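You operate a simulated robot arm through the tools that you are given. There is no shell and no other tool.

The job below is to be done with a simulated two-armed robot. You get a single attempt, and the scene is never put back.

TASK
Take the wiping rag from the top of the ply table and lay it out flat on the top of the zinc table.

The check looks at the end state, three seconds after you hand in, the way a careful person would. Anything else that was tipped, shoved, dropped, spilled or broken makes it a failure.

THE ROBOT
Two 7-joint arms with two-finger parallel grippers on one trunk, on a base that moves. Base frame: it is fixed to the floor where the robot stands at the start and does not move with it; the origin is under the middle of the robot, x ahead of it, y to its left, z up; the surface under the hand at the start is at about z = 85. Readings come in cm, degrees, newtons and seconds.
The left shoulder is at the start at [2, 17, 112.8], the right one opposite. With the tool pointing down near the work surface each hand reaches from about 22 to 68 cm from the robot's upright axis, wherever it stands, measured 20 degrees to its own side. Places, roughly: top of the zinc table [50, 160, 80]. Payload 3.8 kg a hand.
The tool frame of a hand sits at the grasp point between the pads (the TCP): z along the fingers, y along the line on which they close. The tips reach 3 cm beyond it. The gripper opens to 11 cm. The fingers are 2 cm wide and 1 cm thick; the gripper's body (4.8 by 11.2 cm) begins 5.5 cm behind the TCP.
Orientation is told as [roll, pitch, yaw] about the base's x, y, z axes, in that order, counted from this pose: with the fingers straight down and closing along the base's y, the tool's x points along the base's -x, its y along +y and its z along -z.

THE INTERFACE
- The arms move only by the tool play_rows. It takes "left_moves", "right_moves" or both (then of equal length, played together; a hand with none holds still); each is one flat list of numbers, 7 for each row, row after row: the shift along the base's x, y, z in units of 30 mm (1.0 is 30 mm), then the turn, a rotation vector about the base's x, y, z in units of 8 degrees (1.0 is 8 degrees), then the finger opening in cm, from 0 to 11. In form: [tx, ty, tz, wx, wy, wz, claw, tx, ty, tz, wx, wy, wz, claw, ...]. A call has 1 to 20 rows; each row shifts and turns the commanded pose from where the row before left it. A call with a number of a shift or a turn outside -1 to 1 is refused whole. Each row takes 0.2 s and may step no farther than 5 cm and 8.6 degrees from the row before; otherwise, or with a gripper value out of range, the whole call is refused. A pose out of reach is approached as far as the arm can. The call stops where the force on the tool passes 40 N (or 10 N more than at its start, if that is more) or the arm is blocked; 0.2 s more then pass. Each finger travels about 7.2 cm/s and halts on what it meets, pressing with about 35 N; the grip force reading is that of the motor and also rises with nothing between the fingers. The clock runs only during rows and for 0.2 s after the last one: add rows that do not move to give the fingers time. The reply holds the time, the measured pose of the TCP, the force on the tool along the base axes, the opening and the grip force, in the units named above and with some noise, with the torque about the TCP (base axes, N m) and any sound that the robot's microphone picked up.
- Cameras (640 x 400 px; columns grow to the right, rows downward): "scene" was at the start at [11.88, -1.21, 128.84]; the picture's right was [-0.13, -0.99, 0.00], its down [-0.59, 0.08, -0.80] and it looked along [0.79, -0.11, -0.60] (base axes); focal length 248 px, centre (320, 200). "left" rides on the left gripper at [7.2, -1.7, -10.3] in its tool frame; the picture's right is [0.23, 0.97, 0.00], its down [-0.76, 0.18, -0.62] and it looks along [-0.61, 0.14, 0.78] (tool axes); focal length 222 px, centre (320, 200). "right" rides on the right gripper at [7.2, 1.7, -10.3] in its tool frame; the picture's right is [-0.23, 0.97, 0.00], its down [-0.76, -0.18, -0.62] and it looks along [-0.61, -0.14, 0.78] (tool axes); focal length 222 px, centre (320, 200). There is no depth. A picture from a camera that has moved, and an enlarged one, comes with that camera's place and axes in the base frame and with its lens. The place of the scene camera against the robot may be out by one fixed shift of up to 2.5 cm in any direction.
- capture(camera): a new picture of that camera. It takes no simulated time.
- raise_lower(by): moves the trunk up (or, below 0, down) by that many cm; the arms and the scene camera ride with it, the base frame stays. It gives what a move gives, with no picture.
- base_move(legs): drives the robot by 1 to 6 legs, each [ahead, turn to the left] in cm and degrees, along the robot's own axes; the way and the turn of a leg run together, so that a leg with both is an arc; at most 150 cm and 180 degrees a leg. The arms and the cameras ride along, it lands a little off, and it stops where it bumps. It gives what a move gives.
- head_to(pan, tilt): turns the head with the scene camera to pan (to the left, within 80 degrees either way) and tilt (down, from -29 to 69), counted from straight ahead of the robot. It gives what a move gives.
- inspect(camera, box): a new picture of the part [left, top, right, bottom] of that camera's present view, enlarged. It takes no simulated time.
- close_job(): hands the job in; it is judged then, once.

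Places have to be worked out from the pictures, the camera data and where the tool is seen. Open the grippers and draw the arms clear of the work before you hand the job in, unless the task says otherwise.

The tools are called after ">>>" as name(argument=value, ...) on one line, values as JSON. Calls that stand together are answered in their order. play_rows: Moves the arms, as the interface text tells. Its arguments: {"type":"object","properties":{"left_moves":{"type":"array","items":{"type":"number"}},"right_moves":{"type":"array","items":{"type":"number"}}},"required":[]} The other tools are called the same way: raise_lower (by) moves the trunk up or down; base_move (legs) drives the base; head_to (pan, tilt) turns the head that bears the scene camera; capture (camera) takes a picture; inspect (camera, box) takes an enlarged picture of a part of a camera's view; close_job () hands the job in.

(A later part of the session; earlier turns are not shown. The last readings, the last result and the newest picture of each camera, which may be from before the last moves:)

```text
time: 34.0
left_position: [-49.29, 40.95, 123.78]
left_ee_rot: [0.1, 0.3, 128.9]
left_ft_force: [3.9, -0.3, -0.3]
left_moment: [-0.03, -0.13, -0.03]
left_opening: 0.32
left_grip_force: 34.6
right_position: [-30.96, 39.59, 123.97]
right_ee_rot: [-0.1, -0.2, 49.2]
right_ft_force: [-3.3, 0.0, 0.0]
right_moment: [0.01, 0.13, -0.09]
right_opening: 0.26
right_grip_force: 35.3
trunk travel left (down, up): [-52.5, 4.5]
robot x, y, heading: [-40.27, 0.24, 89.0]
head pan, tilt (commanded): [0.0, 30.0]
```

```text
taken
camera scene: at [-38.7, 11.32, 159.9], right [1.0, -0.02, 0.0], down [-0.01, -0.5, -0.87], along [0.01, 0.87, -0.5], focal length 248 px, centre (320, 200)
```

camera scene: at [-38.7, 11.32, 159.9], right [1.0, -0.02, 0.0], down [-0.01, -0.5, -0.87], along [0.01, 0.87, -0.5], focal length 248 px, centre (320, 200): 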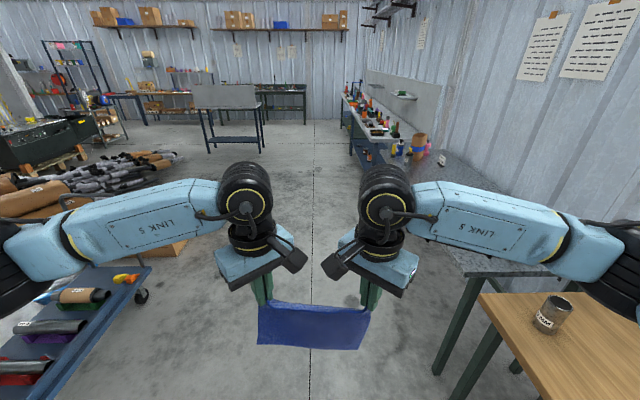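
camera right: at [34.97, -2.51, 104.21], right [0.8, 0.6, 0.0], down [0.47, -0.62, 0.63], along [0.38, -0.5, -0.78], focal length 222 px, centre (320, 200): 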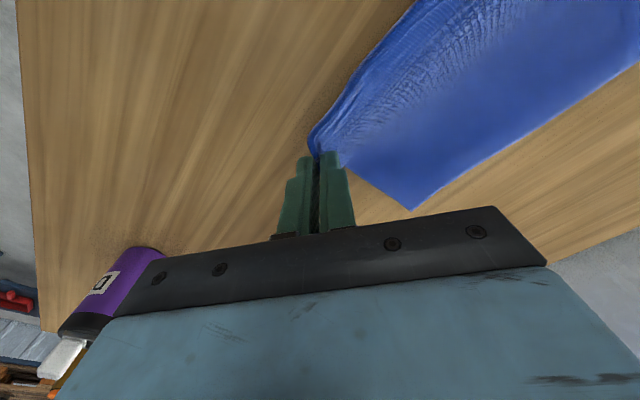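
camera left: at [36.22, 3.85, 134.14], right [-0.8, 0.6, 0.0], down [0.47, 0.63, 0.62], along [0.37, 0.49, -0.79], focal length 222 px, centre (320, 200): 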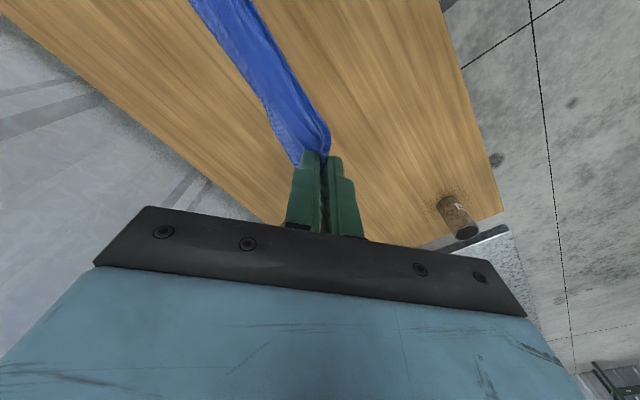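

The corridor ahead at x≈−40 is clear and the rag is still held. The right opening reading drifted from 0.35 to 0.27, so I'll check both grips before driving on.

>>> inspect(camera="right", box=[160, 60, 480, 260])

>>> inspect(camera="left", box=[160, 60, 480, 260])

>>> inspect(camera="scene", box=[200, 220, 440, 370])

```text
2.00 times, centred on (320, 160) of right
camera zoom: at [-36.97, 35.17, 134.22], right [-0.59, 0.81, 0.0], down [0.63, 0.46, 0.63], along [0.51, 0.37, -0.78], focal length 444 px, centre (320, 280)
```

zoom: 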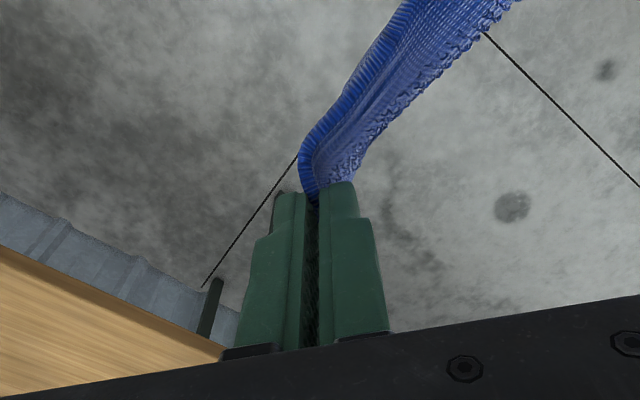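

```text
2.00 times, centred on (320, 160) of left
camera zoom: at [-43.44, 36.33, 134.16], right [-0.62, -0.79, 0.0], down [-0.62, 0.48, 0.62], along [-0.49, 0.38, -0.79], focal length 444 px, centre (320, 280)
```

zoom: 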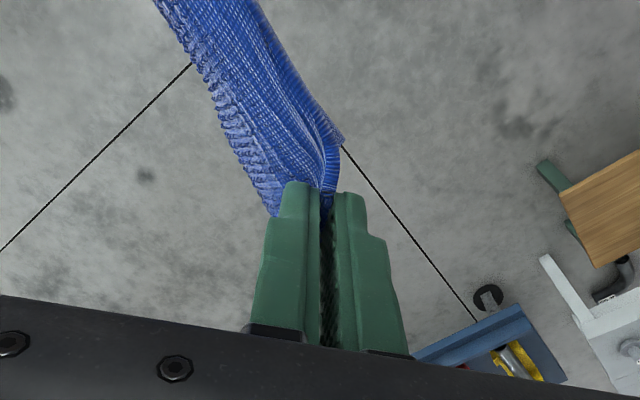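

```text
2.67 times, centred on (320, 295) of scene
camera zoom: at [-38.7, 11.32, 159.9], right [1.0, -0.02, 0.0], down [-0.01, -0.5, -0.87], along [0.01, 0.87, -0.5], focal length 662 px, centre (320, -53)
```

zoom: 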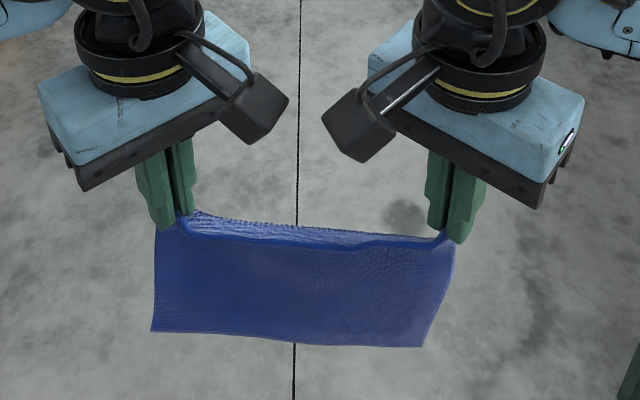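

The grips still hold, but the rag is under about 4–5 N of side tension, which could work the right corner out. I'll bring the hands 3 mm closer each (along base x in this heading) to relax it.

>>> play_rows(left_moves=[0.06, 0, 0, 0, 0, 0, 0, 0.06, 0, 0, 0, 0, 0, 0], right_moves=[-0.06, 0, 0, 0, 0, 0, 0, -0.06, 0, 0, 0, 0, 0, 0])

```text
time: 34.6
left_position: [-48.98, 41.0, 123.73]
left_ee_rot: [0.1, 0.3, 128.9]
left_ft_force: [0.1, 0.9, -0.5]
left_moment: [-0.01, -0.02, -0.06]
left_opening: 0.32
left_grip_force: 35.0
right_position: [-31.23, 39.67, 123.87]
right_ee_rot: [0.0, -0.2, 49.1]
right_ft_force: [0.5, -0.2, -0.2]
right_moment: [0.02, 0.02, -0.04]
right_opening: 0.28
right_grip_force: 35.0
trunk travel left (down, up): [-52.5, 4.5]
robot x, y, heading: [-40.2, -0.12, 88.9]
head pan, tilt (commanded): [0.0, 30.0]
```

The tension is gone. Now I'll drive about 158 cm along the tables, stopping partway to check.

>>> base_move(legs=[[100, 0]])

>>> head_to(pan=-60, tilt=35)

>>> capture(camera="scene")

```text
time: 39.7
left_position: [-46.35, 138.78, 123.86]
left_ee_rot: [-0.1, 0.4, 128.2]
left_ft_force: [0.4, 0.5, -0.3]
left_moment: [-0.02, 0.02, -0.08]
left_opening: 0.31
left_grip_force: 35.2
right_position: [-28.77, 137.27, 123.85]
right_ee_rot: [-0.1, -0.2, 48.4]
right_ft_force: [-0.3, -0.4, -1.0]
right_moment: [0.0, -0.02, -0.07]
right_opening: 0.26
right_grip_force: 34.9
trunk travel left (down, up): [-52.5, 4.5]
robot x, y, heading: [-38.13, 97.82, 88.4]
head pan, tilt (commanded): [0.0, 30.0]
```

```text
time: 41.0
left_position: [-46.19, 138.81, 123.87]
left_ee_rot: [0.0, 0.3, 128.3]
left_ft_force: [0.0, 0.2, 0.1]
left_moment: [-0.01, -0.01, -0.08]
left_opening: 0.34
left_grip_force: 35.1
right_position: [-28.64, 137.2, 123.82]
right_ee_rot: [0.0, -0.1, 48.5]
right_ft_force: [-0.9, -0.5, -1.0]
right_moment: [-0.03, 0.02, -0.09]
right_opening: 0.27
right_grip_force: 34.6
trunk travel left (down, up): [-52.5, 4.5]
robot x, y, heading: [-37.87, 97.71, 88.3]
head pan, tilt (commanded): [-60.0, 35.0]
```

```text
taken
camera scene: at [-28.9, 104.16, 159.12], right [0.48, -0.88, 0.0], down [-0.5, -0.27, -0.82], along [0.72, 0.39, -0.57], focal length 248 px, centre (320, 200)
```

scene: 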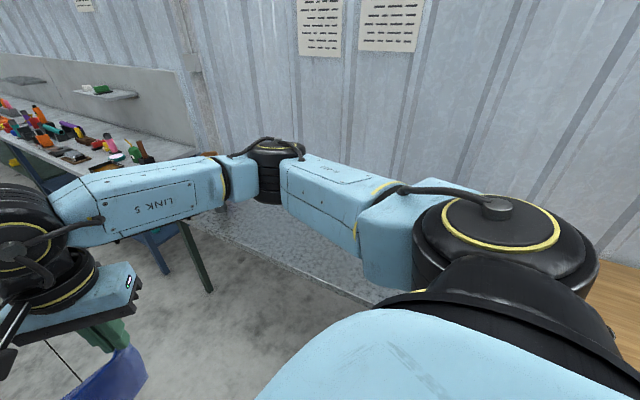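

The arm blocks most of this view, but the base is on course at (−38, 98). I'll drive the remaining 60 cm and turn right to face the zinc table.

>>> base_move(legs=[[60, 0], [0, -44], [0, -44]])

>>> head_to(pan=0, tilt=35)

>>> capture(camera="scene")

```text
time: 48.4
left_position: [4.45, 168.11, 123.73]
left_ee_rot: [0.0, 0.5, 40.8]
left_ft_force: [0.0, -0.1, -0.6]
left_moment: [0.01, 0.0, 0.09]
left_opening: 0.3
left_grip_force: 34.8
right_position: [3.59, 150.39, 123.8]
right_ee_rot: [0.0, -0.2, -38.9]
right_ft_force: [-0.9, -0.3, -0.4]
right_moment: [0.0, 0.02, 0.11]
right_opening: 0.26
right_grip_force: 34.5
trunk travel left (down, up): [-52.5, 4.5]
robot x, y, heading: [-36.08, 157.76, 1.2]
head pan, tilt (commanded): [-60.0, 35.0]
```

```text
time: 49.7
left_position: [4.41, 168.1, 123.7]
left_ee_rot: [0.0, 0.5, 40.8]
left_ft_force: [-0.3, -0.4, 0.2]
left_moment: [0.0, -0.03, 0.1]
left_opening: 0.32
left_grip_force: 34.8
right_position: [3.59, 150.39, 123.91]
right_ee_rot: [-0.1, -0.2, -38.9]
right_ft_force: [0.0, -0.3, 0.7]
right_moment: [0.02, 0.05, 0.06]
right_opening: 0.26
right_grip_force: 35.1
trunk travel left (down, up): [-52.5, 4.5]
robot x, y, heading: [-36.36, 157.86, 1.1]
head pan, tilt (commanded): [0.0, 35.0]
```

```text
taken
camera scene: at [-24.0, 157.96, 159.12], right [0.02, -1.0, 0.0], down [-0.57, -0.01, -0.82], along [0.82, 0.01, -0.57], focal length 248 px, centre (320, 200)
```

scene: 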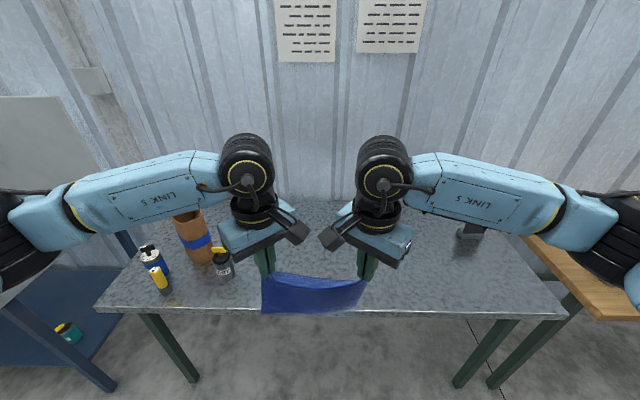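

The zinc table spans x≈21–88 and y≈76–236, with a bottle near (34, 196), a wrapped can near (42, 208) and a dark bracket near (60, 89). If I lay the rag here, my left elbow would come down over those bottles. I'll shift the base about 18 cm to the right (−y) first.

>>> base_move(legs=[[0, -45], [0, -45], [18, 0], [0, 45], [0, 44]])

>>> capture(camera="scene")

```text
time: 59.4
left_position: [4.73, 148.48, 123.83]
left_ee_rot: [0.0, 0.4, 38.7]
left_ft_force: [1.0, -0.2, 0.2]
left_moment: [-0.01, 0.01, -0.08]
left_opening: 0.31
left_grip_force: 35.0
right_position: [3.36, 130.73, 123.86]
right_ee_rot: [0.0, -0.2, -41.0]
right_ft_force: [0.8, 0.8, -0.4]
right_moment: [0.02, 0.01, -0.1]
right_opening: 0.25
right_grip_force: 35.2
trunk travel left (down, up): [-52.5, 4.5]
robot x, y, heading: [-35.93, 139.55, -1.3]
head pan, tilt (commanded): [0.0, 35.0]
```

```text
taken
camera scene: at [-23.94, 139.43, 159.12], right [-0.02, -1.0, 0.0], down [-0.57, 0.01, -0.82], along [0.82, -0.01, -0.57], focal length 248 px, centre (320, 200)
```

scene: 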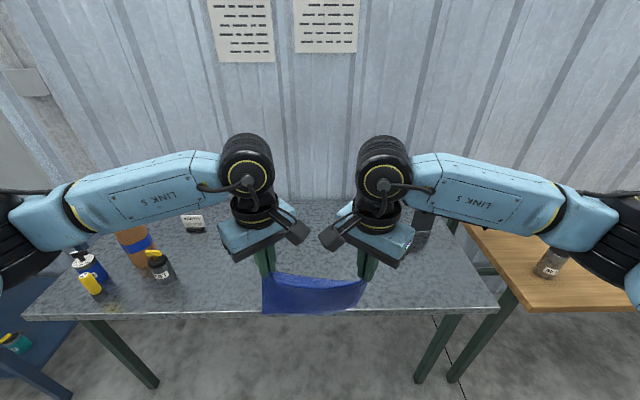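

Now I'm at (−36, 139.5) with the left-hand clutter well to the side. The zinc edge is near x≈21, so driving ahead 36 cm leaves the same stand-off as at the ply table, and the hanging rag's lower edge (z≈103) clears the top.

>>> base_move(legs=[[36, 1]])

>>> head_to(pan=0, tilt=50)

>>> capture(camera="scene")

```text
time: 61.7
left_position: [40.38, 149.15, 123.81]
left_ee_rot: [0.0, 0.4, 40.0]
left_ft_force: [0.3, -0.2, -0.4]
left_moment: [-0.01, 0.0, -0.06]
left_opening: 0.33
left_grip_force: 34.8
right_position: [39.25, 131.26, 123.8]
right_ee_rot: [0.0, -0.1, -39.7]
right_ft_force: [-1.2, 0.8, -0.7]
right_moment: [0.02, 0.02, -0.06]
right_opening: 0.24
right_grip_force: 34.8
trunk travel left (down, up): [-52.5, 4.5]
robot x, y, heading: [0.1, 139.53, 0.1]
head pan, tilt (commanded): [0.0, 35.0]
```

```text
time: 62.5
left_position: [40.33, 148.91, 123.7]
left_ee_rot: [0.0, 0.3, 39.9]
left_ft_force: [0.3, -0.7, -0.2]
left_moment: [-0.05, 0.0, -0.07]
left_opening: 0.29
left_grip_force: 35.0
right_position: [39.13, 131.31, 123.88]
right_ee_rot: [0.0, -0.2, -39.7]
right_ft_force: [0.0, -0.1, -0.4]
right_moment: [0.03, -0.01, -0.07]
right_opening: 0.25
right_grip_force: 34.7
trunk travel left (down, up): [-52.5, 4.5]
robot x, y, heading: [-0.46, 139.17, 0.2]
head pan, tilt (commanded): [0.0, 50.0]
```

```text
taken
camera scene: at [10.64, 139.32, 156.95], right [0.0, -1.0, 0.0], down [-0.77, 0.0, -0.64], along [0.64, 0.0, -0.77], focal length 248 px, centre (320, 200)
```

scene: 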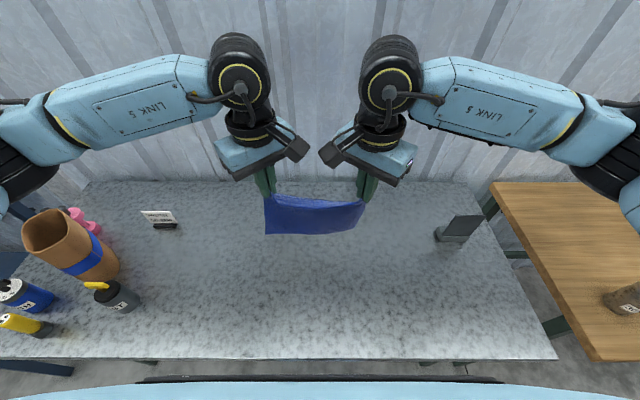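

The robot stands at (0, 139) with free zinc surface all around the drop zone. I'll move both hands forward in stages, so the rag can later be pulled back toward me as it is laid.

>>> play_rows(left_moves=[0.4, 0, 0, 0, 0, 0, 0, 0.5, 0, 0, 0, 0, 0, 0, 0.5, 0, 0, 0, 0, 0, 0, 0.5, 0, 0, 0, 0, 0, 0, 0.5, 0, 0, 0, 0, 0, 0, 0.4, 0, 0, 0, 0, 0, 0], right_moves=[0.4, 0, 0, 0, 0, 0, 0, 0.5, 0, 0, 0, 0, 0, 0, 0.5, 0, 0, 0, 0, 0, 0, 0.5, 0, 0, 0, 0, 0, 0, 0.5, 0, 0, 0, 0, 0, 0, 0.4, 0, 0, 0, 0, 0, 0])

```text
time: 63.9
left_position: [48.79, 148.99, 123.68]
left_ee_rot: [0.1, 0.4, 39.8]
left_ft_force: [0.0, 0.0, 0.5]
left_moment: [-0.02, 0.03, -0.09]
left_opening: 0.29
left_grip_force: 35.2
right_position: [47.58, 131.23, 123.78]
right_ee_rot: [0.0, -0.1, -39.6]
right_ft_force: [0.7, -0.2, 0.2]
right_moment: [0.04, -0.04, -0.06]
right_opening: 0.27
right_grip_force: 34.8
trunk travel left (down, up): [-52.5, 4.5]
robot x, y, heading: [-0.1, 139.73, 0.2]
head pan, tilt (commanded): [0.0, 50.0]
```

Reach is fine so far and both hands moved evenly. I'll go another 8 cm forward.

>>> play_rows(left_moves=[0.4, 0, 0, 0, 0, 0, 0, 0.4, 0, 0, 0, 0, 0, 0, 0.5, 0, 0, 0, 0, 0, 0, 0.5, 0, 0, 0, 0, 0, 0, 0.5, 0, 0, 0, 0, 0, 0, 0.3, 0, 0, 0, 0, 0, 0], right_moves=[0.4, 0, 0, 0, 0, 0, 0, 0.4, 0, 0, 0, 0, 0, 0, 0.5, 0, 0, 0, 0, 0, 0, 0.5, 0, 0, 0, 0, 0, 0, 0.5, 0, 0, 0, 0, 0, 0, 0.4, 0, 0, 0, 0, 0, 0])

>>> capture(camera="scene")

```text
time: 65.3
left_position: [56.64, 148.98, 123.77]
left_ee_rot: [0.1, 0.4, 39.9]
left_ft_force: [-0.5, 0.7, 0.6]
left_moment: [0.03, 0.01, -0.1]
left_opening: 0.3
left_grip_force: 35.3
right_position: [55.64, 131.44, 123.9]
right_ee_rot: [0.0, -0.2, -39.7]
right_ft_force: [-0.1, -0.4, -0.4]
right_moment: [0.04, 0.04, -0.1]
right_opening: 0.25
right_grip_force: 34.6
trunk travel left (down, up): [-52.5, 4.5]
robot x, y, heading: [-0.53, 139.6, 0.0]
head pan, tilt (commanded): [0.0, 50.0]
```

```text
taken
camera scene: at [10.72, 139.33, 156.94], right [0.0, -1.0, 0.0], down [-0.77, 0.0, -0.64], along [0.64, 0.0, -0.77], focal length 248 px, centre (320, 200)
```

scene: 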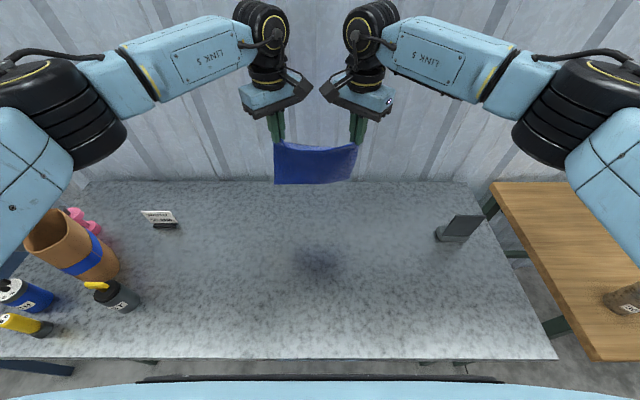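

Both hands are at x≈56 with the rag hanging between them. I'll lower the trunk 18 cm to bring the rag's lower edge just above the zinc, then look.

>>> raise_lower(by=-18)

>>> capture(camera="scene")

>>> capture(camera="left")

>>> capture(camera="right")

```text
time: 67.3
left_position: [56.58, 148.91, 105.89]
left_ee_rot: [-0.1, 0.4, 39.9]
left_ft_force: [-0.3, -0.2, -0.1]
left_moment: [-0.02, -0.01, -0.07]
left_opening: 0.31
left_grip_force: 35.0
right_position: [55.6, 131.41, 105.93]
right_ee_rot: [0.0, -0.2, -39.8]
right_ft_force: [0.2, 0.7, -0.4]
right_moment: [-0.01, 0.02, -0.07]
right_opening: 0.24
right_grip_force: 34.9
trunk travel left (down, up): [-34.5, 22.5]
robot x, y, heading: [-0.26, 139.58, 0.1]
head pan, tilt (commanded): [0.0, 50.0]
```

```text
taken
camera scene: at [10.65, 139.32, 138.96], right [0.0, -1.0, 0.0], down [-0.77, 0.0, -0.64], along [0.64, 0.0, -0.77], focal length 248 px, centre (320, 200)
```

scene: 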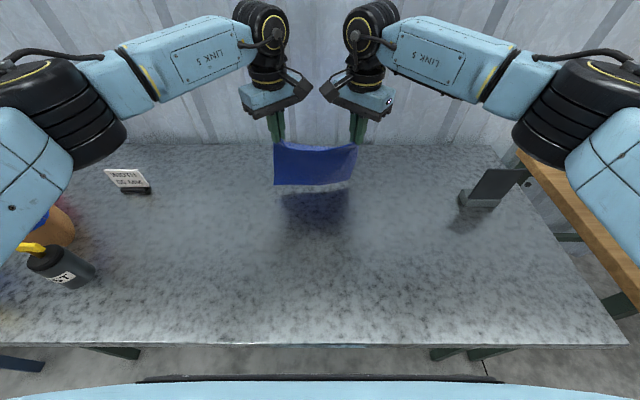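

```text
taken
camera left: at [52.08, 142.84, 116.25], right [-0.8, 0.6, 0.0], down [0.47, 0.63, 0.62], along [0.37, 0.5, -0.79], focal length 222 px, centre (320, 200)
```

left: 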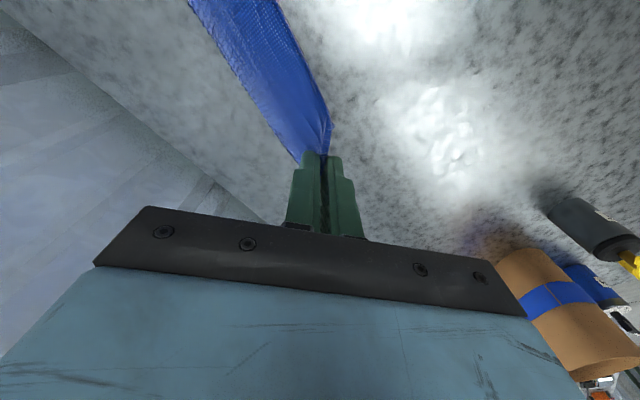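

```text
taken
camera right: at [51.12, 137.25, 116.26], right [0.8, 0.6, 0.0], down [0.47, -0.62, 0.63], along [0.38, -0.5, -0.78], focal length 222 px, centre (320, 200)
```

right: 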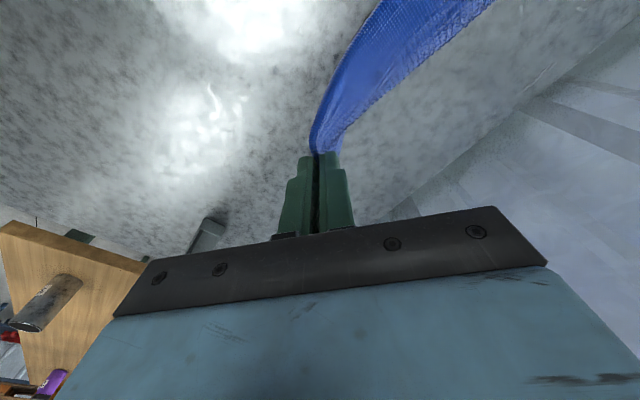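

The rag's lower edge is now a few centimetres above the zinc, close to its reflection. I'll lower another 4 cm with the arms and look for touchdown.

>>> play_rows(left_moves=[0, 0, -0.3, 0, 0, 0, 0, 0, 0, -0.35, 0, 0, 0, 0, 0, 0, -0.35, 0, 0, 0, 0, 0, 0, -0.3, 0, 0, 0, 0], right_moves=[0, 0, -0.3, 0, 0, 0, 0, 0, 0, -0.35, 0, 0, 0, 0, 0, 0, -0.35, 0, 0, 0, 0, 0, 0, -0.3, 0, 0, 0, 0])

>>> inspect(camera="scene", box=[220, 80, 420, 240])

```text
time: 68.3
left_position: [56.57, 148.91, 101.85]
left_ee_rot: [0.0, 0.4, 39.9]
left_ft_force: [-0.5, -0.5, -0.1]
left_moment: [-0.03, -0.03, -0.08]
left_opening: 0.32
left_grip_force: 34.8
right_position: [55.68, 131.04, 102.06]
right_ee_rot: [-0.1, -0.2, -39.8]
right_ft_force: [-0.2, 0.0, 0.1]
right_moment: [0.03, -0.02, -0.08]
right_opening: 0.28
right_grip_force: 35.1
trunk travel left (down, up): [-34.5, 22.5]
robot x, y, heading: [-0.24, 139.14, 0.2]
head pan, tilt (commanded): [0.0, 50.0]
```

```text
2.50 times, centred on (320, 160) of scene
camera zoom: at [10.68, 139.32, 138.94], right [0.0, -1.0, 0.0], down [-0.77, 0.0, -0.64], along [0.64, 0.0, -0.77], focal length 621 px, centre (320, 300)
```

zoom: 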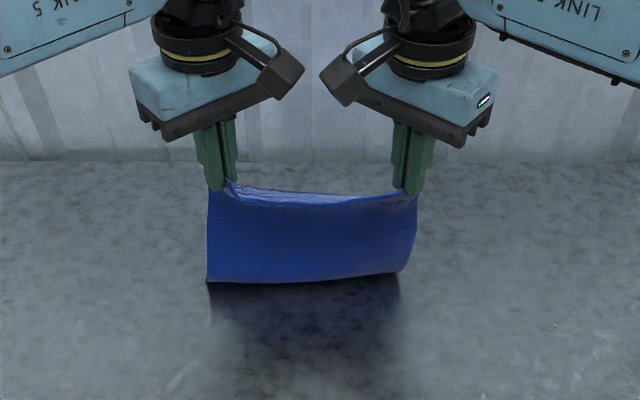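

The lower edge is at the zinc (it meets its reflection) and trails slightly beyond the hands. I'll spread the hands a touch to straighten the top edge, and start pulling back while lowering so the rag lays down away from me.

>>> play_rows(left_moves=[-0.3, 0.03, -0.17, 0, 0, 0, 0, -0.5, 0.03, -0.17, 0, 0, 0, 0, -0.5, 0.02, -0.2, 0, 0, 0, 0, -0.5, 0, -0.27, 0, 0, 0, 0, -0.5, 0, -0.33, 0, 0, 0, 0, -0.5, 0, -0.37, 0, 0, 0, 0], right_moves=[-0.3, 0, -0.17, 0, 0, 0, 0, -0.5, -0.02, -0.17, 0, 0, 0, 0, -0.5, -0.02, -0.2, 0, 0, 0, 0, -0.5, 0, -0.27, 0, 0, 0, 0, -0.5, 0, -0.33, 0, 0, 0, 0, -0.5, 0, -0.37, 0, 0, 0, 0])

>>> capture(camera="scene")

```text
time: 69.7
left_position: [48.05, 149.22, 97.3]
left_ee_rot: [0.0, 0.3, 39.9]
left_ft_force: [-1.3, -1.8, 0.2]
left_moment: [-0.03, 0.01, -0.06]
left_opening: 0.32
left_grip_force: 35.5
right_position: [47.28, 131.26, 97.57]
right_ee_rot: [-0.1, -0.3, -39.8]
right_ft_force: [1.0, 1.7, 0.3]
right_moment: [0.02, 0.02, -0.09]
right_opening: 0.24
right_grip_force: 35.0
trunk travel left (down, up): [-34.5, 22.5]
robot x, y, heading: [0.06, 139.47, 0.2]
head pan, tilt (commanded): [0.0, 50.0]
```

```text
taken
camera scene: at [10.63, 139.33, 138.95], right [0.0, -1.0, 0.0], down [-0.77, 0.0, -0.64], along [0.64, 0.0, -0.77], focal length 248 px, centre (320, 200)
```

scene: 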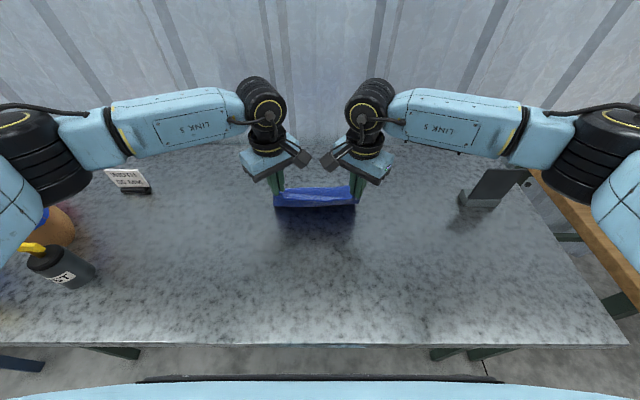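

The rag looks short here because it is trailing away nearly along my line of sight, as intended. I'll enlarge it and check the wrist view.

>>> inspect(camera="scene", box=[220, 120, 420, 260])

>>> capture(camera="left")

>>> capture(camera="right")

```text
2.86 times, centred on (320, 190) of scene
camera zoom: at [10.63, 139.33, 138.95], right [0.0, -1.0, 0.0], down [-0.77, 0.0, -0.64], along [0.64, 0.0, -0.77], focal length 709 px, centre (320, 229)
```

zoom: 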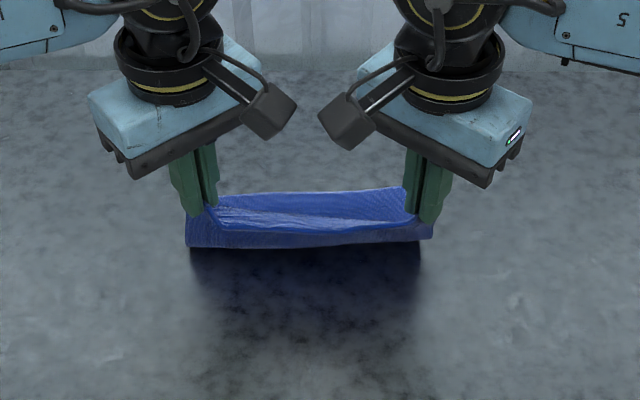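

```text
taken
camera left: at [43.74, 143.14, 107.72], right [-0.8, 0.6, 0.0], down [0.47, 0.63, 0.62], along [0.37, 0.5, -0.79], focal length 222 px, centre (320, 200)
```

left: 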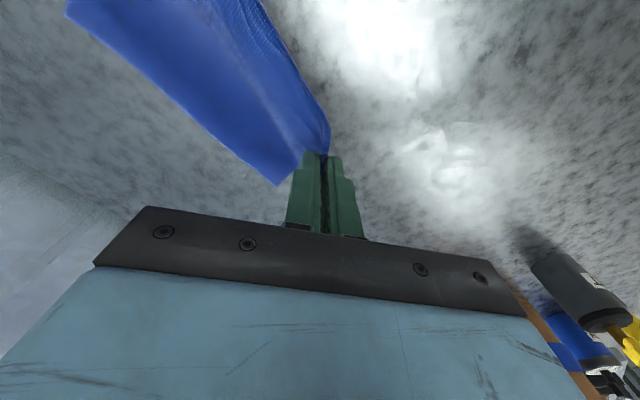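

```text
taken
camera right: at [42.73, 137.16, 107.83], right [0.8, 0.6, 0.0], down [0.47, -0.62, 0.63], along [0.38, -0.5, -0.78], focal length 222 px, centre (320, 200)
```

right: 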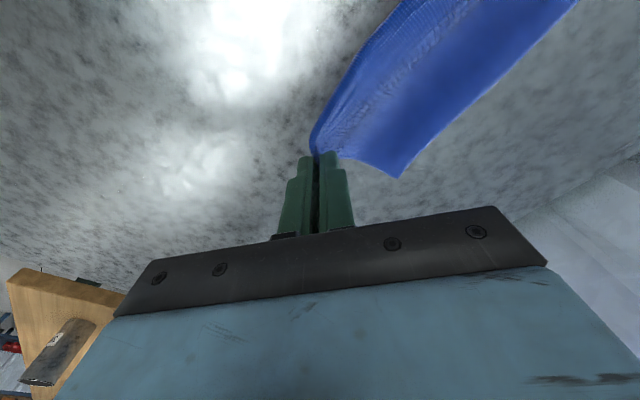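

The rag trails straight away from the hands with its lower edge at about x≈60 near the table. I'll continue along the arc: more down than back now.

>>> play_rows(left_moves=[-0.3, 0, -0.3, 0, 0, 0, 0, -0.3, 0, -0.3, 0, 0, 0, 0, -0.28, 0, -0.3, 0, 0, 0, 0, -0.25, 0, -0.3, 0, 0, 0, 0, -0.2, 0, -0.3, 0, 0, 0, 0], right_moves=[-0.3, 0, -0.3, 0, 0, 0, 0, -0.3, 0, -0.3, 0, 0, 0, 0, -0.28, 0, -0.3, 0, 0, 0, 0, -0.25, 0, -0.3, 0, 0, 0, 0, -0.2, 0, -0.3, 0, 0, 0, 0])

>>> inspect(camera="scene", box=[220, 120, 420, 260])

>>> capture(camera="left")

>>> capture(camera="right")

```text
time: 70.9
left_position: [44.1, 149.25, 92.9]
left_ee_rot: [0.1, 0.5, 39.9]
left_ft_force: [0.1, -1.9, 0.1]
left_moment: [-0.02, -0.02, -0.05]
left_opening: 0.31
left_grip_force: 34.0
right_position: [43.42, 131.19, 92.89]
right_ee_rot: [-0.1, -0.2, -39.8]
right_ft_force: [0.3, 1.5, 0.5]
right_moment: [0.08, -0.02, -0.1]
right_opening: 0.23
right_grip_force: 34.8
trunk travel left (down, up): [-34.5, 22.5]
robot x, y, heading: [-0.27, 139.6, 0.1]
head pan, tilt (commanded): [0.0, 50.0]
```

```text
2.86 times, centred on (320, 190) of scene
camera zoom: at [10.66, 139.32, 138.95], right [0.0, -1.0, 0.0], down [-0.77, 0.0, -0.64], along [0.64, 0.0, -0.77], focal length 709 px, centre (320, 229)
```

zoom: 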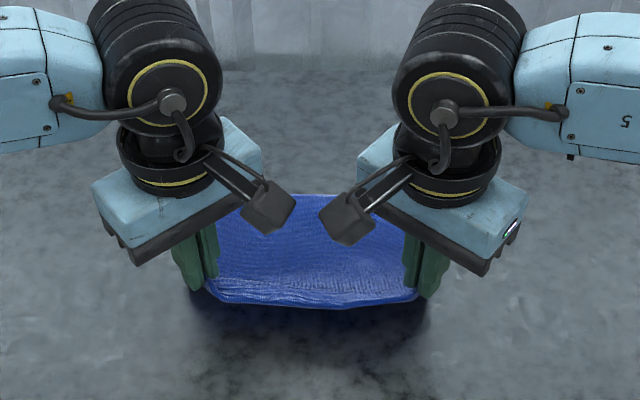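

```text
taken
camera left: at [39.74, 143.18, 103.29], right [-0.8, 0.6, 0.0], down [0.47, 0.63, 0.62], along [0.37, 0.5, -0.79], focal length 222 px, centre (320, 200)
```

left: 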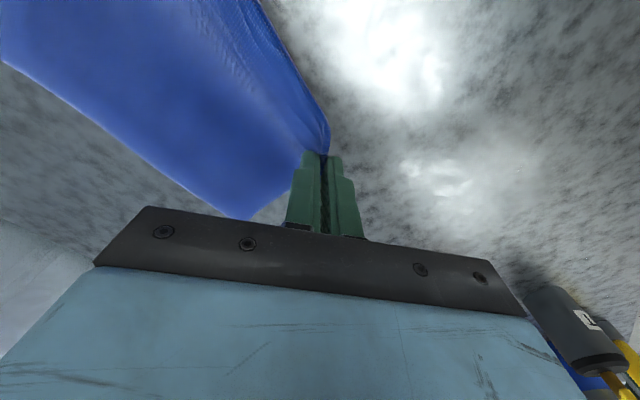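

```text
taken
camera right: at [38.78, 137.12, 103.27], right [0.8, 0.6, 0.0], down [0.47, -0.62, 0.63], along [0.38, -0.5, -0.78], focal length 222 px, centre (320, 200)
```

right: 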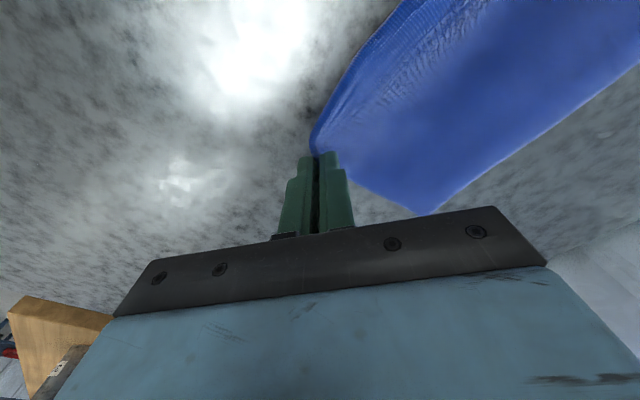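

The rag is settling nicely, far edge on the zinc with a smooth slope up to the hands. I'll continue down to about 3 cm above final height with a slight pull-back.

>>> play_rows(left_moves=[-0.15, 0, -0.33, 0, 0, 0, 0, -0.15, 0, -0.33, 0, 0, 0, 0, -0.12, 0, -0.33, 0, 0, 0, 0, -0.12, 0, -0.33, 0, 0, 0, 0, -0.1, 0, -0.33, 0, 0, 0, 0, -0.1, 0, -0.33, 0, 0, 0, 0], right_moves=[-0.15, 0, -0.33, 0, 0, 0, 0, -0.15, 0, -0.33, 0, 0, 0, 0, -0.12, 0, -0.33, 0, 0, 0, 0, -0.12, 0, -0.33, 0, 0, 0, 0, -0.1, 0, -0.33, 0, 0, 0, 0, -0.1, 0, -0.33, 0, 0, 0, 0])

>>> inspect(camera="scene", box=[220, 120, 420, 260])

>>> capture(camera="left")

>>> capture(camera="right")

```text
time: 72.3
left_position: [42.68, 148.9, 88.27]
left_ee_rot: [-1.1, -0.3, 40.0]
left_ft_force: [-3.5, 0.6, 19.1]
left_moment: [-0.01, 0.15, -0.07]
left_opening: 0.3
left_grip_force: 34.8
right_position: [41.78, 131.31, 88.37]
right_ee_rot: [1.0, -0.7, -39.8]
right_ft_force: [-3.5, -0.6, 18.7]
right_moment: [-0.01, 0.1, -0.06]
right_opening: 0.26
right_grip_force: 35.3
trunk travel left (down, up): [-34.5, 22.5]
robot x, y, heading: [-0.22, 138.97, 0.1]
head pan, tilt (commanded): [0.0, 50.0]
stopped in row 6 (left hand): the force on the tool passed its limit at 48 N (the readings are from after the stop); the commanded pose is now the measured one
```

```text
2.86 times, centred on (320, 190) of scene
camera zoom: at [10.5, 139.32, 138.98], right [0.0, -1.0, 0.0], down [-0.77, 0.0, -0.64], along [0.64, 0.0, -0.77], focal length 709 px, centre (320, 229)
```

zoom: 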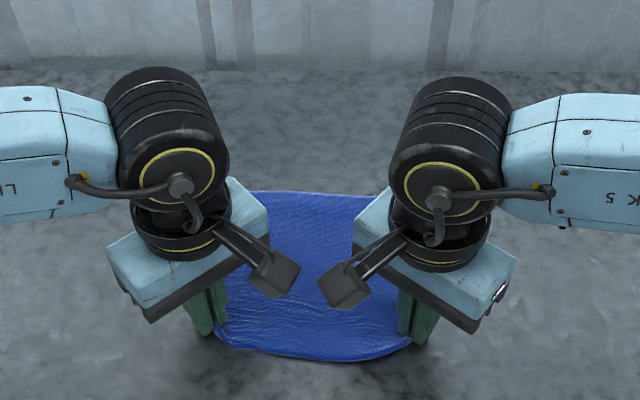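

```text
taken
camera left: at [37.99, 142.96, 98.6], right [-0.8, 0.6, -0.02], down [0.46, 0.63, 0.62], along [0.39, 0.49, -0.78], focal length 222 px, centre (320, 200)
```

left: 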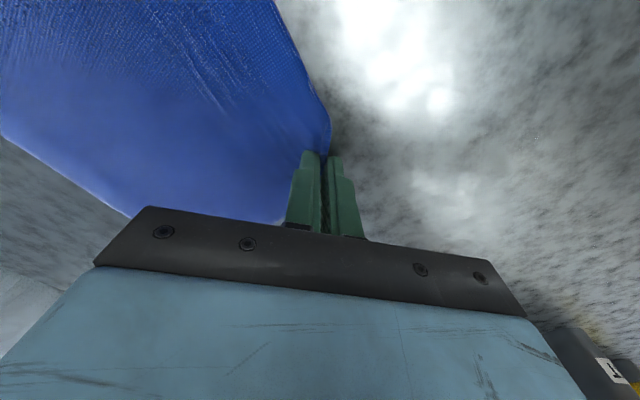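

```text
taken
camera right: at [37.0, 137.21, 98.55], right [0.8, 0.6, 0.02], down [0.46, -0.63, 0.63], along [0.39, -0.49, -0.78], focal length 222 px, centre (320, 200)
```

right: 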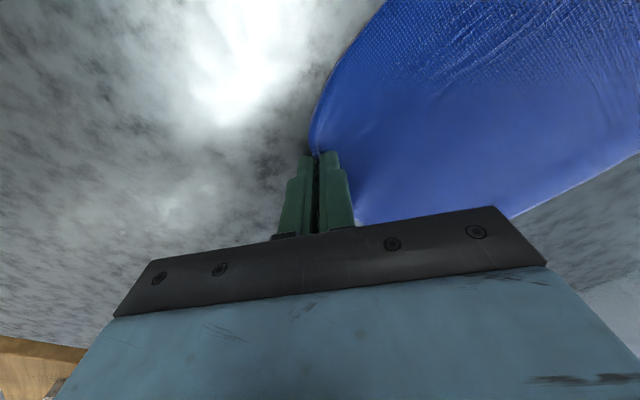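

Contact came at TCP z≈88.3, so the zinc top is actually near z≈85 and the tips are resting on it with 19 N. I'll lift 3 mm, spread the hands to take the slack out of the near edge, and pull back a little to straighten the rag.

>>> play_rows(left_moves=[0, 0, 0.1, 0, 0, 0, 0, 0, 0.07, 0.03, 0, 0, 0, 0, -0.1, 0.06, 0, 0, 0, 0, 0, -0.15, 0.04, 0, 0, 0, 0, 0, -0.15, 0, 0, 0, 0, 0, 0], right_moves=[0, 0, 0.1, 0, 0, 0, 0, 0, -0.07, 0.03, 0, 0, 0, 0, -0.1, -0.06, 0, 0, 0, 0, 0, -0.15, -0.04, 0, 0, 0, 0, 0, -0.15, 0, 0, 0, 0, 0, 0])

>>> inspect(camera="scene", box=[220, 120, 420, 260])

>>> capture(camera="left")

>>> capture(camera="right")

```text
time: 73.5
left_position: [41.22, 149.47, 88.39]
left_ee_rot: [-0.9, -0.1, 40.0]
left_ft_force: [1.3, -12.7, 6.8]
left_moment: [-0.4, -0.07, -0.04]
left_opening: 0.33
left_grip_force: 35.1
right_position: [40.48, 130.72, 88.28]
right_ee_rot: [0.8, -0.5, -39.8]
right_ft_force: [1.1, 11.8, 4.2]
right_moment: [0.41, -0.05, -0.02]
right_opening: 0.27
right_grip_force: 34.9
trunk travel left (down, up): [-34.5, 22.5]
robot x, y, heading: [-0.4, 139.21, -0.2]
head pan, tilt (commanded): [0.0, 50.0]
```

```text
2.86 times, centred on (320, 190) of scene
camera zoom: at [10.62, 139.32, 138.95], right [0.0, -1.0, 0.0], down [-0.77, 0.0, -0.64], along [0.64, 0.0, -0.77], focal length 709 px, centre (320, 229)
```

zoom: 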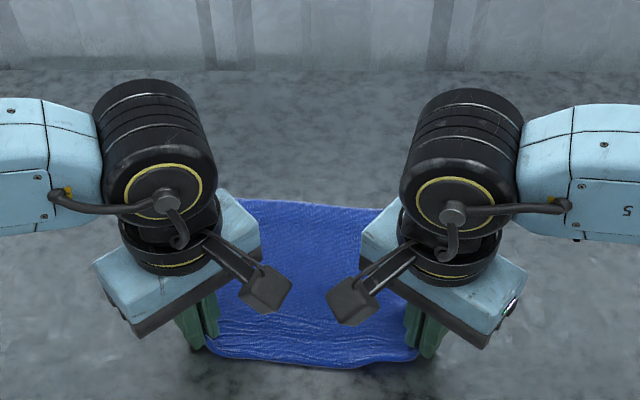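

```text
taken
camera left: at [36.72, 143.5, 98.66], right [-0.8, 0.6, -0.02], down [0.46, 0.63, 0.62], along [0.38, 0.49, -0.78], focal length 222 px, centre (320, 200)
```

left: 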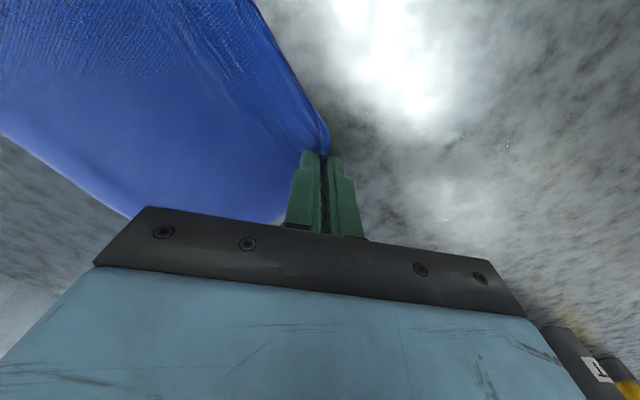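

```text
taken
camera right: at [35.79, 136.71, 98.64], right [0.8, 0.6, 0.02], down [0.46, -0.63, 0.63], along [0.39, -0.49, -0.78], focal length 222 px, centre (320, 200)
```

right: 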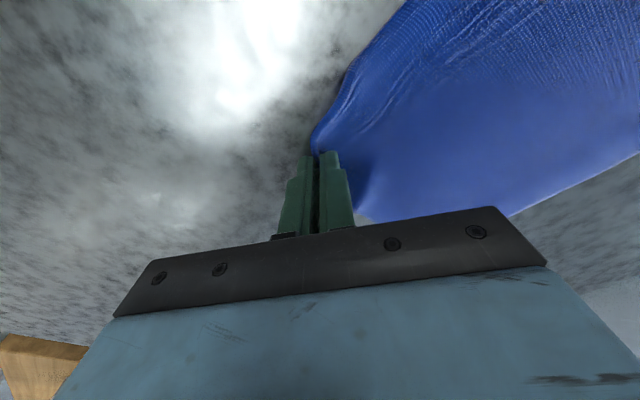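

The near edge is now straight and taut, and the rag spans about x 40–58. I'll ease the tension slightly, lift the tips a few millimetres and open the fingers slowly just enough to free the corners.

>>> play_rows(left_moves=[0, -0.04, 0.06, 0, 0, 0, 0, 0, 0, 0.04, 0, 0, 0, 0.4, 0, 0, 0, 0, 0, 0, 0.8, 0, 0, 0, 0, 0, 0, 1.2, 0, 0, 0, 0, 0, 0, 1.6, 0, 0, 0, 0, 0, 0, 2.0], right_moves=[0, 0.04, 0.06, 0, 0, 0, 0, 0, 0, 0.04, 0, 0, 0, 0.4, 0, 0, 0, 0, 0, 0, 0.8, 0, 0, 0, 0, 0, 0, 1.2, 0, 0, 0, 0, 0, 0, 1.6, 0, 0, 0, 0, 0, 0, 2.0])

>>> inspect(camera="left", box=[160, 60, 480, 260])

>>> inspect(camera="right", box=[160, 60, 480, 260])

```text
time: 74.9
left_position: [41.32, 149.36, 88.58]
left_ee_rot: [-0.8, 0.0, 40.1]
left_ft_force: [-0.4, -0.2, -0.9]
left_moment: [0.03, -0.02, 0.0]
left_opening: 2.03
left_grip_force: 0.2
right_position: [40.59, 130.81, 88.66]
right_ee_rot: [0.7, -0.5, -39.9]
right_ft_force: [0.2, 0.1, 0.1]
right_moment: [0.02, -0.02, 0.01]
right_opening: 1.97
right_grip_force: 0.1
trunk travel left (down, up): [-34.5, 22.5]
robot x, y, heading: [-0.54, 139.19, 0.1]
head pan, tilt (commanded): [0.0, 50.0]
```

```text
2.00 times, centred on (320, 160) of left
camera zoom: at [36.81, 143.43, 98.94], right [-0.8, 0.6, -0.01], down [0.46, 0.63, 0.62], along [0.38, 0.49, -0.78], focal length 444 px, centre (320, 280)
```

zoom: 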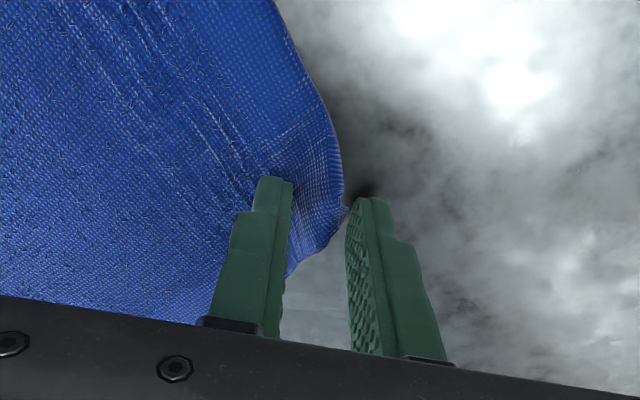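

```text
2.00 times, centred on (320, 160) of right
camera zoom: at [35.9, 136.74, 98.91], right [0.8, 0.6, 0.01], down [0.46, -0.63, 0.63], along [0.39, -0.5, -0.78], focal length 444 px, centre (320, 280)
```

zoom: 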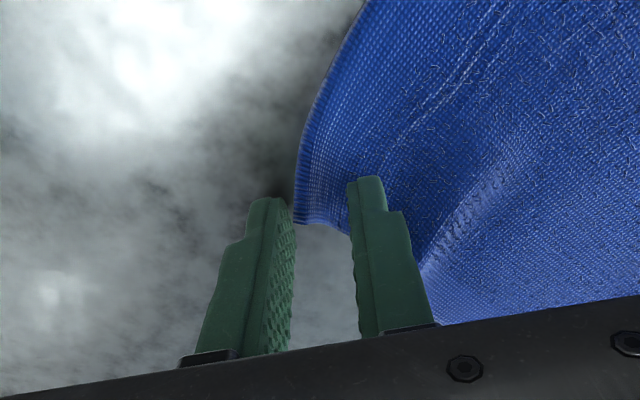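

Both corners are free and no force remains. I'll lift a little, open wider, then raise both hands straight up.

>>> play_rows(left_moves=[0, 0, 0.1, 0, 0, 0, 2.5, 0, 0, 0.1, 0, 0, 0, 3.5, 0, 0, 0.2, 0, 0, 0, 4, 0, 0, 0.4, 0, 0, 0, 4, 0, 0, 0.6, 0, 0, 0, 4, 0, 0, 0.8, 0, 0, 0, 4, 0, 0, 0.9, 0, 0, 0, 4, 0, 0, 0.9, 0, 0, 0, 4], right_moves=[0, 0, 0.1, 0, 0, 0, 2.5, 0, 0, 0.1, 0, 0, 0, 3.5, 0, 0, 0.2, 0, 0, 0, 4, 0, 0, 0.4, 0, 0, 0, 4, 0, 0, 0.6, 0, 0, 0, 4, 0, 0, 0.8, 0, 0, 0, 4, 0, 0, 0.9, 0, 0, 0, 4, 0, 0, 0.9, 0, 0, 0, 4])

>>> capture(camera="scene")

>>> capture(camera="left")

>>> capture(camera="right")

```text
time: 76.7
left_position: [41.4, 149.42, 100.48]
left_ee_rot: [-0.7, 0.0, 40.1]
left_ft_force: [-0.1, 0.0, 0.4]
left_moment: [0.02, -0.02, 0.01]
left_opening: 3.97
left_grip_force: 0.0
right_position: [40.6, 130.77, 100.68]
right_ee_rot: [0.7, -0.7, -39.8]
right_ft_force: [0.1, -0.6, 0.2]
right_moment: [0.04, -0.02, -0.01]
right_opening: 4.01
right_grip_force: 0.2
trunk travel left (down, up): [-34.5, 22.5]
robot x, y, heading: [-0.37, 139.64, 0.3]
head pan, tilt (commanded): [0.0, 50.0]
```

```text
taken
camera scene: at [10.65, 139.32, 138.95], right [0.0, -1.0, 0.0], down [-0.77, 0.0, -0.64], along [0.64, 0.0, -0.77], focal length 248 px, centre (320, 200)
```

scene: 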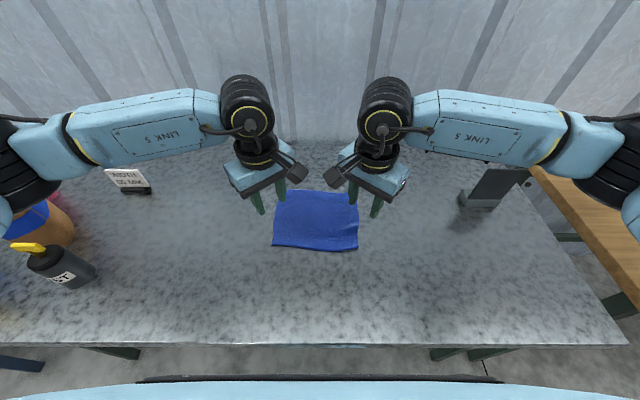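

```text
taken
camera left: at [36.87, 143.34, 110.9], right [-0.8, 0.6, -0.01], down [0.46, 0.63, 0.62], along [0.38, 0.49, -0.78], focal length 222 px, centre (320, 200)
```

left: 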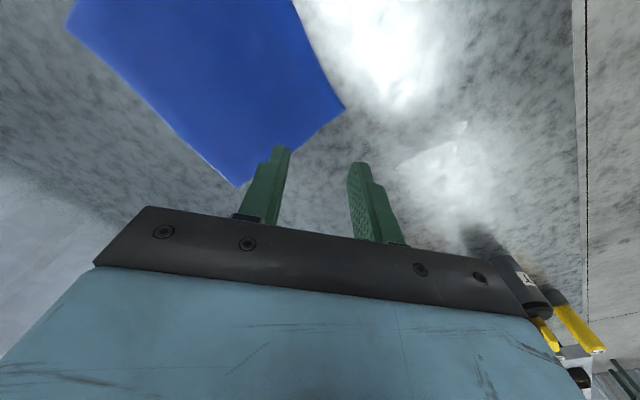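

```text
taken
camera right: at [35.84, 136.65, 110.98], right [0.8, 0.6, 0.01], down [0.46, -0.63, 0.63], along [0.39, -0.5, -0.78], focal length 222 px, centre (320, 200)
```

right: 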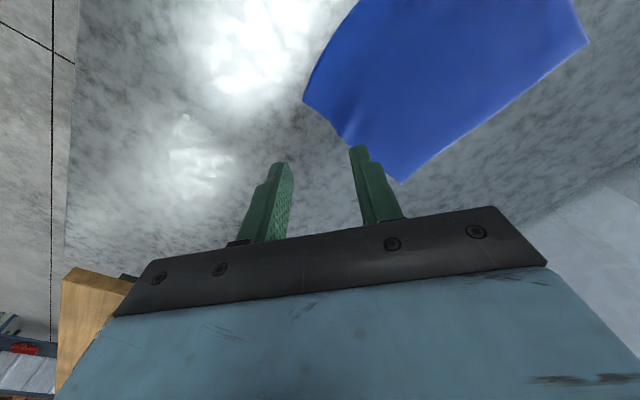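

The rag lies spread out as a near square on the zinc. I'll enlarge it to check for ridges or turned corners.

>>> inspect(camera="scene", box=[250, 170, 390, 270])

>>> inspect(camera="left", box=[40, 0, 380, 210])

>>> inspect(camera="right", box=[270, 0, 610, 210])

```text
4.00 times, centred on (320, 220) of scene
camera zoom: at [10.65, 139.32, 138.95], right [0.0, -1.0, 0.0], down [-0.77, 0.0, -0.64], along [0.64, 0.0, -0.77], focal length 993 px, centre (320, 120)
```

zoom: 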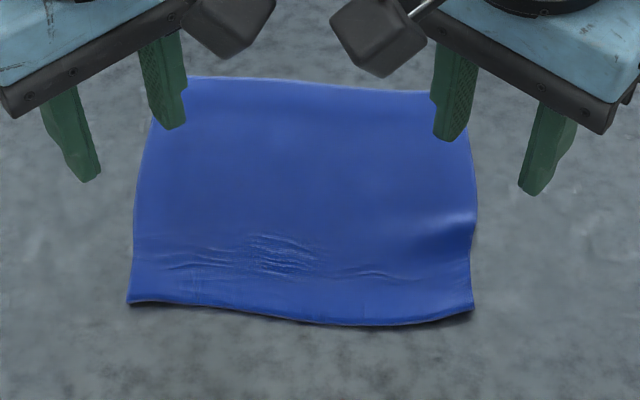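

```text
1.88 times, centred on (210, 105) of left
camera zoom: at [36.87, 143.34, 110.9], right [-0.8, 0.6, -0.01], down [0.46, 0.63, 0.62], along [0.38, 0.49, -0.78], focal length 418 px, centre (527, 379)
```

zoom: 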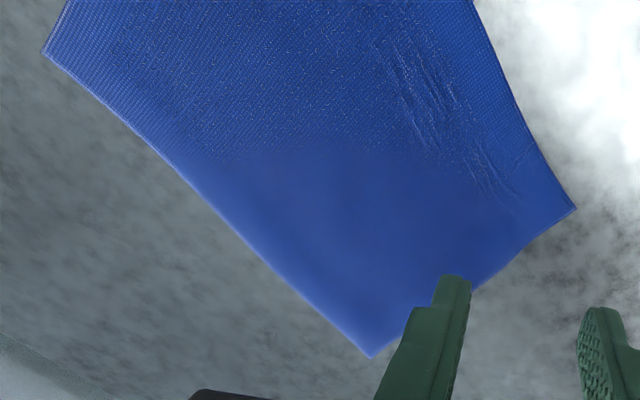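

```text
1.88 times, centred on (440, 105) of right
camera zoom: at [35.84, 136.65, 110.98], right [0.8, 0.6, 0.01], down [0.46, -0.63, 0.63], along [0.39, -0.5, -0.78], focal length 418 px, centre (94, 379)
```

zoom: 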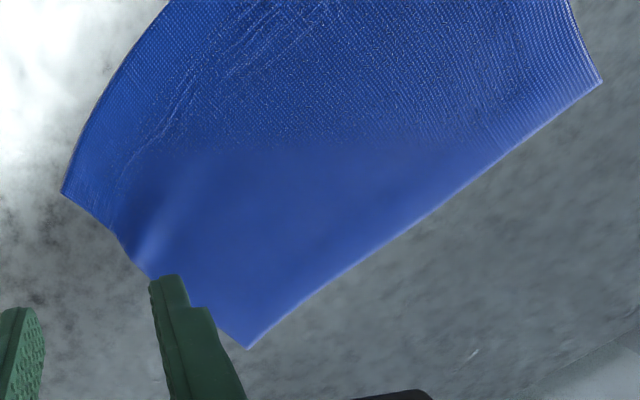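

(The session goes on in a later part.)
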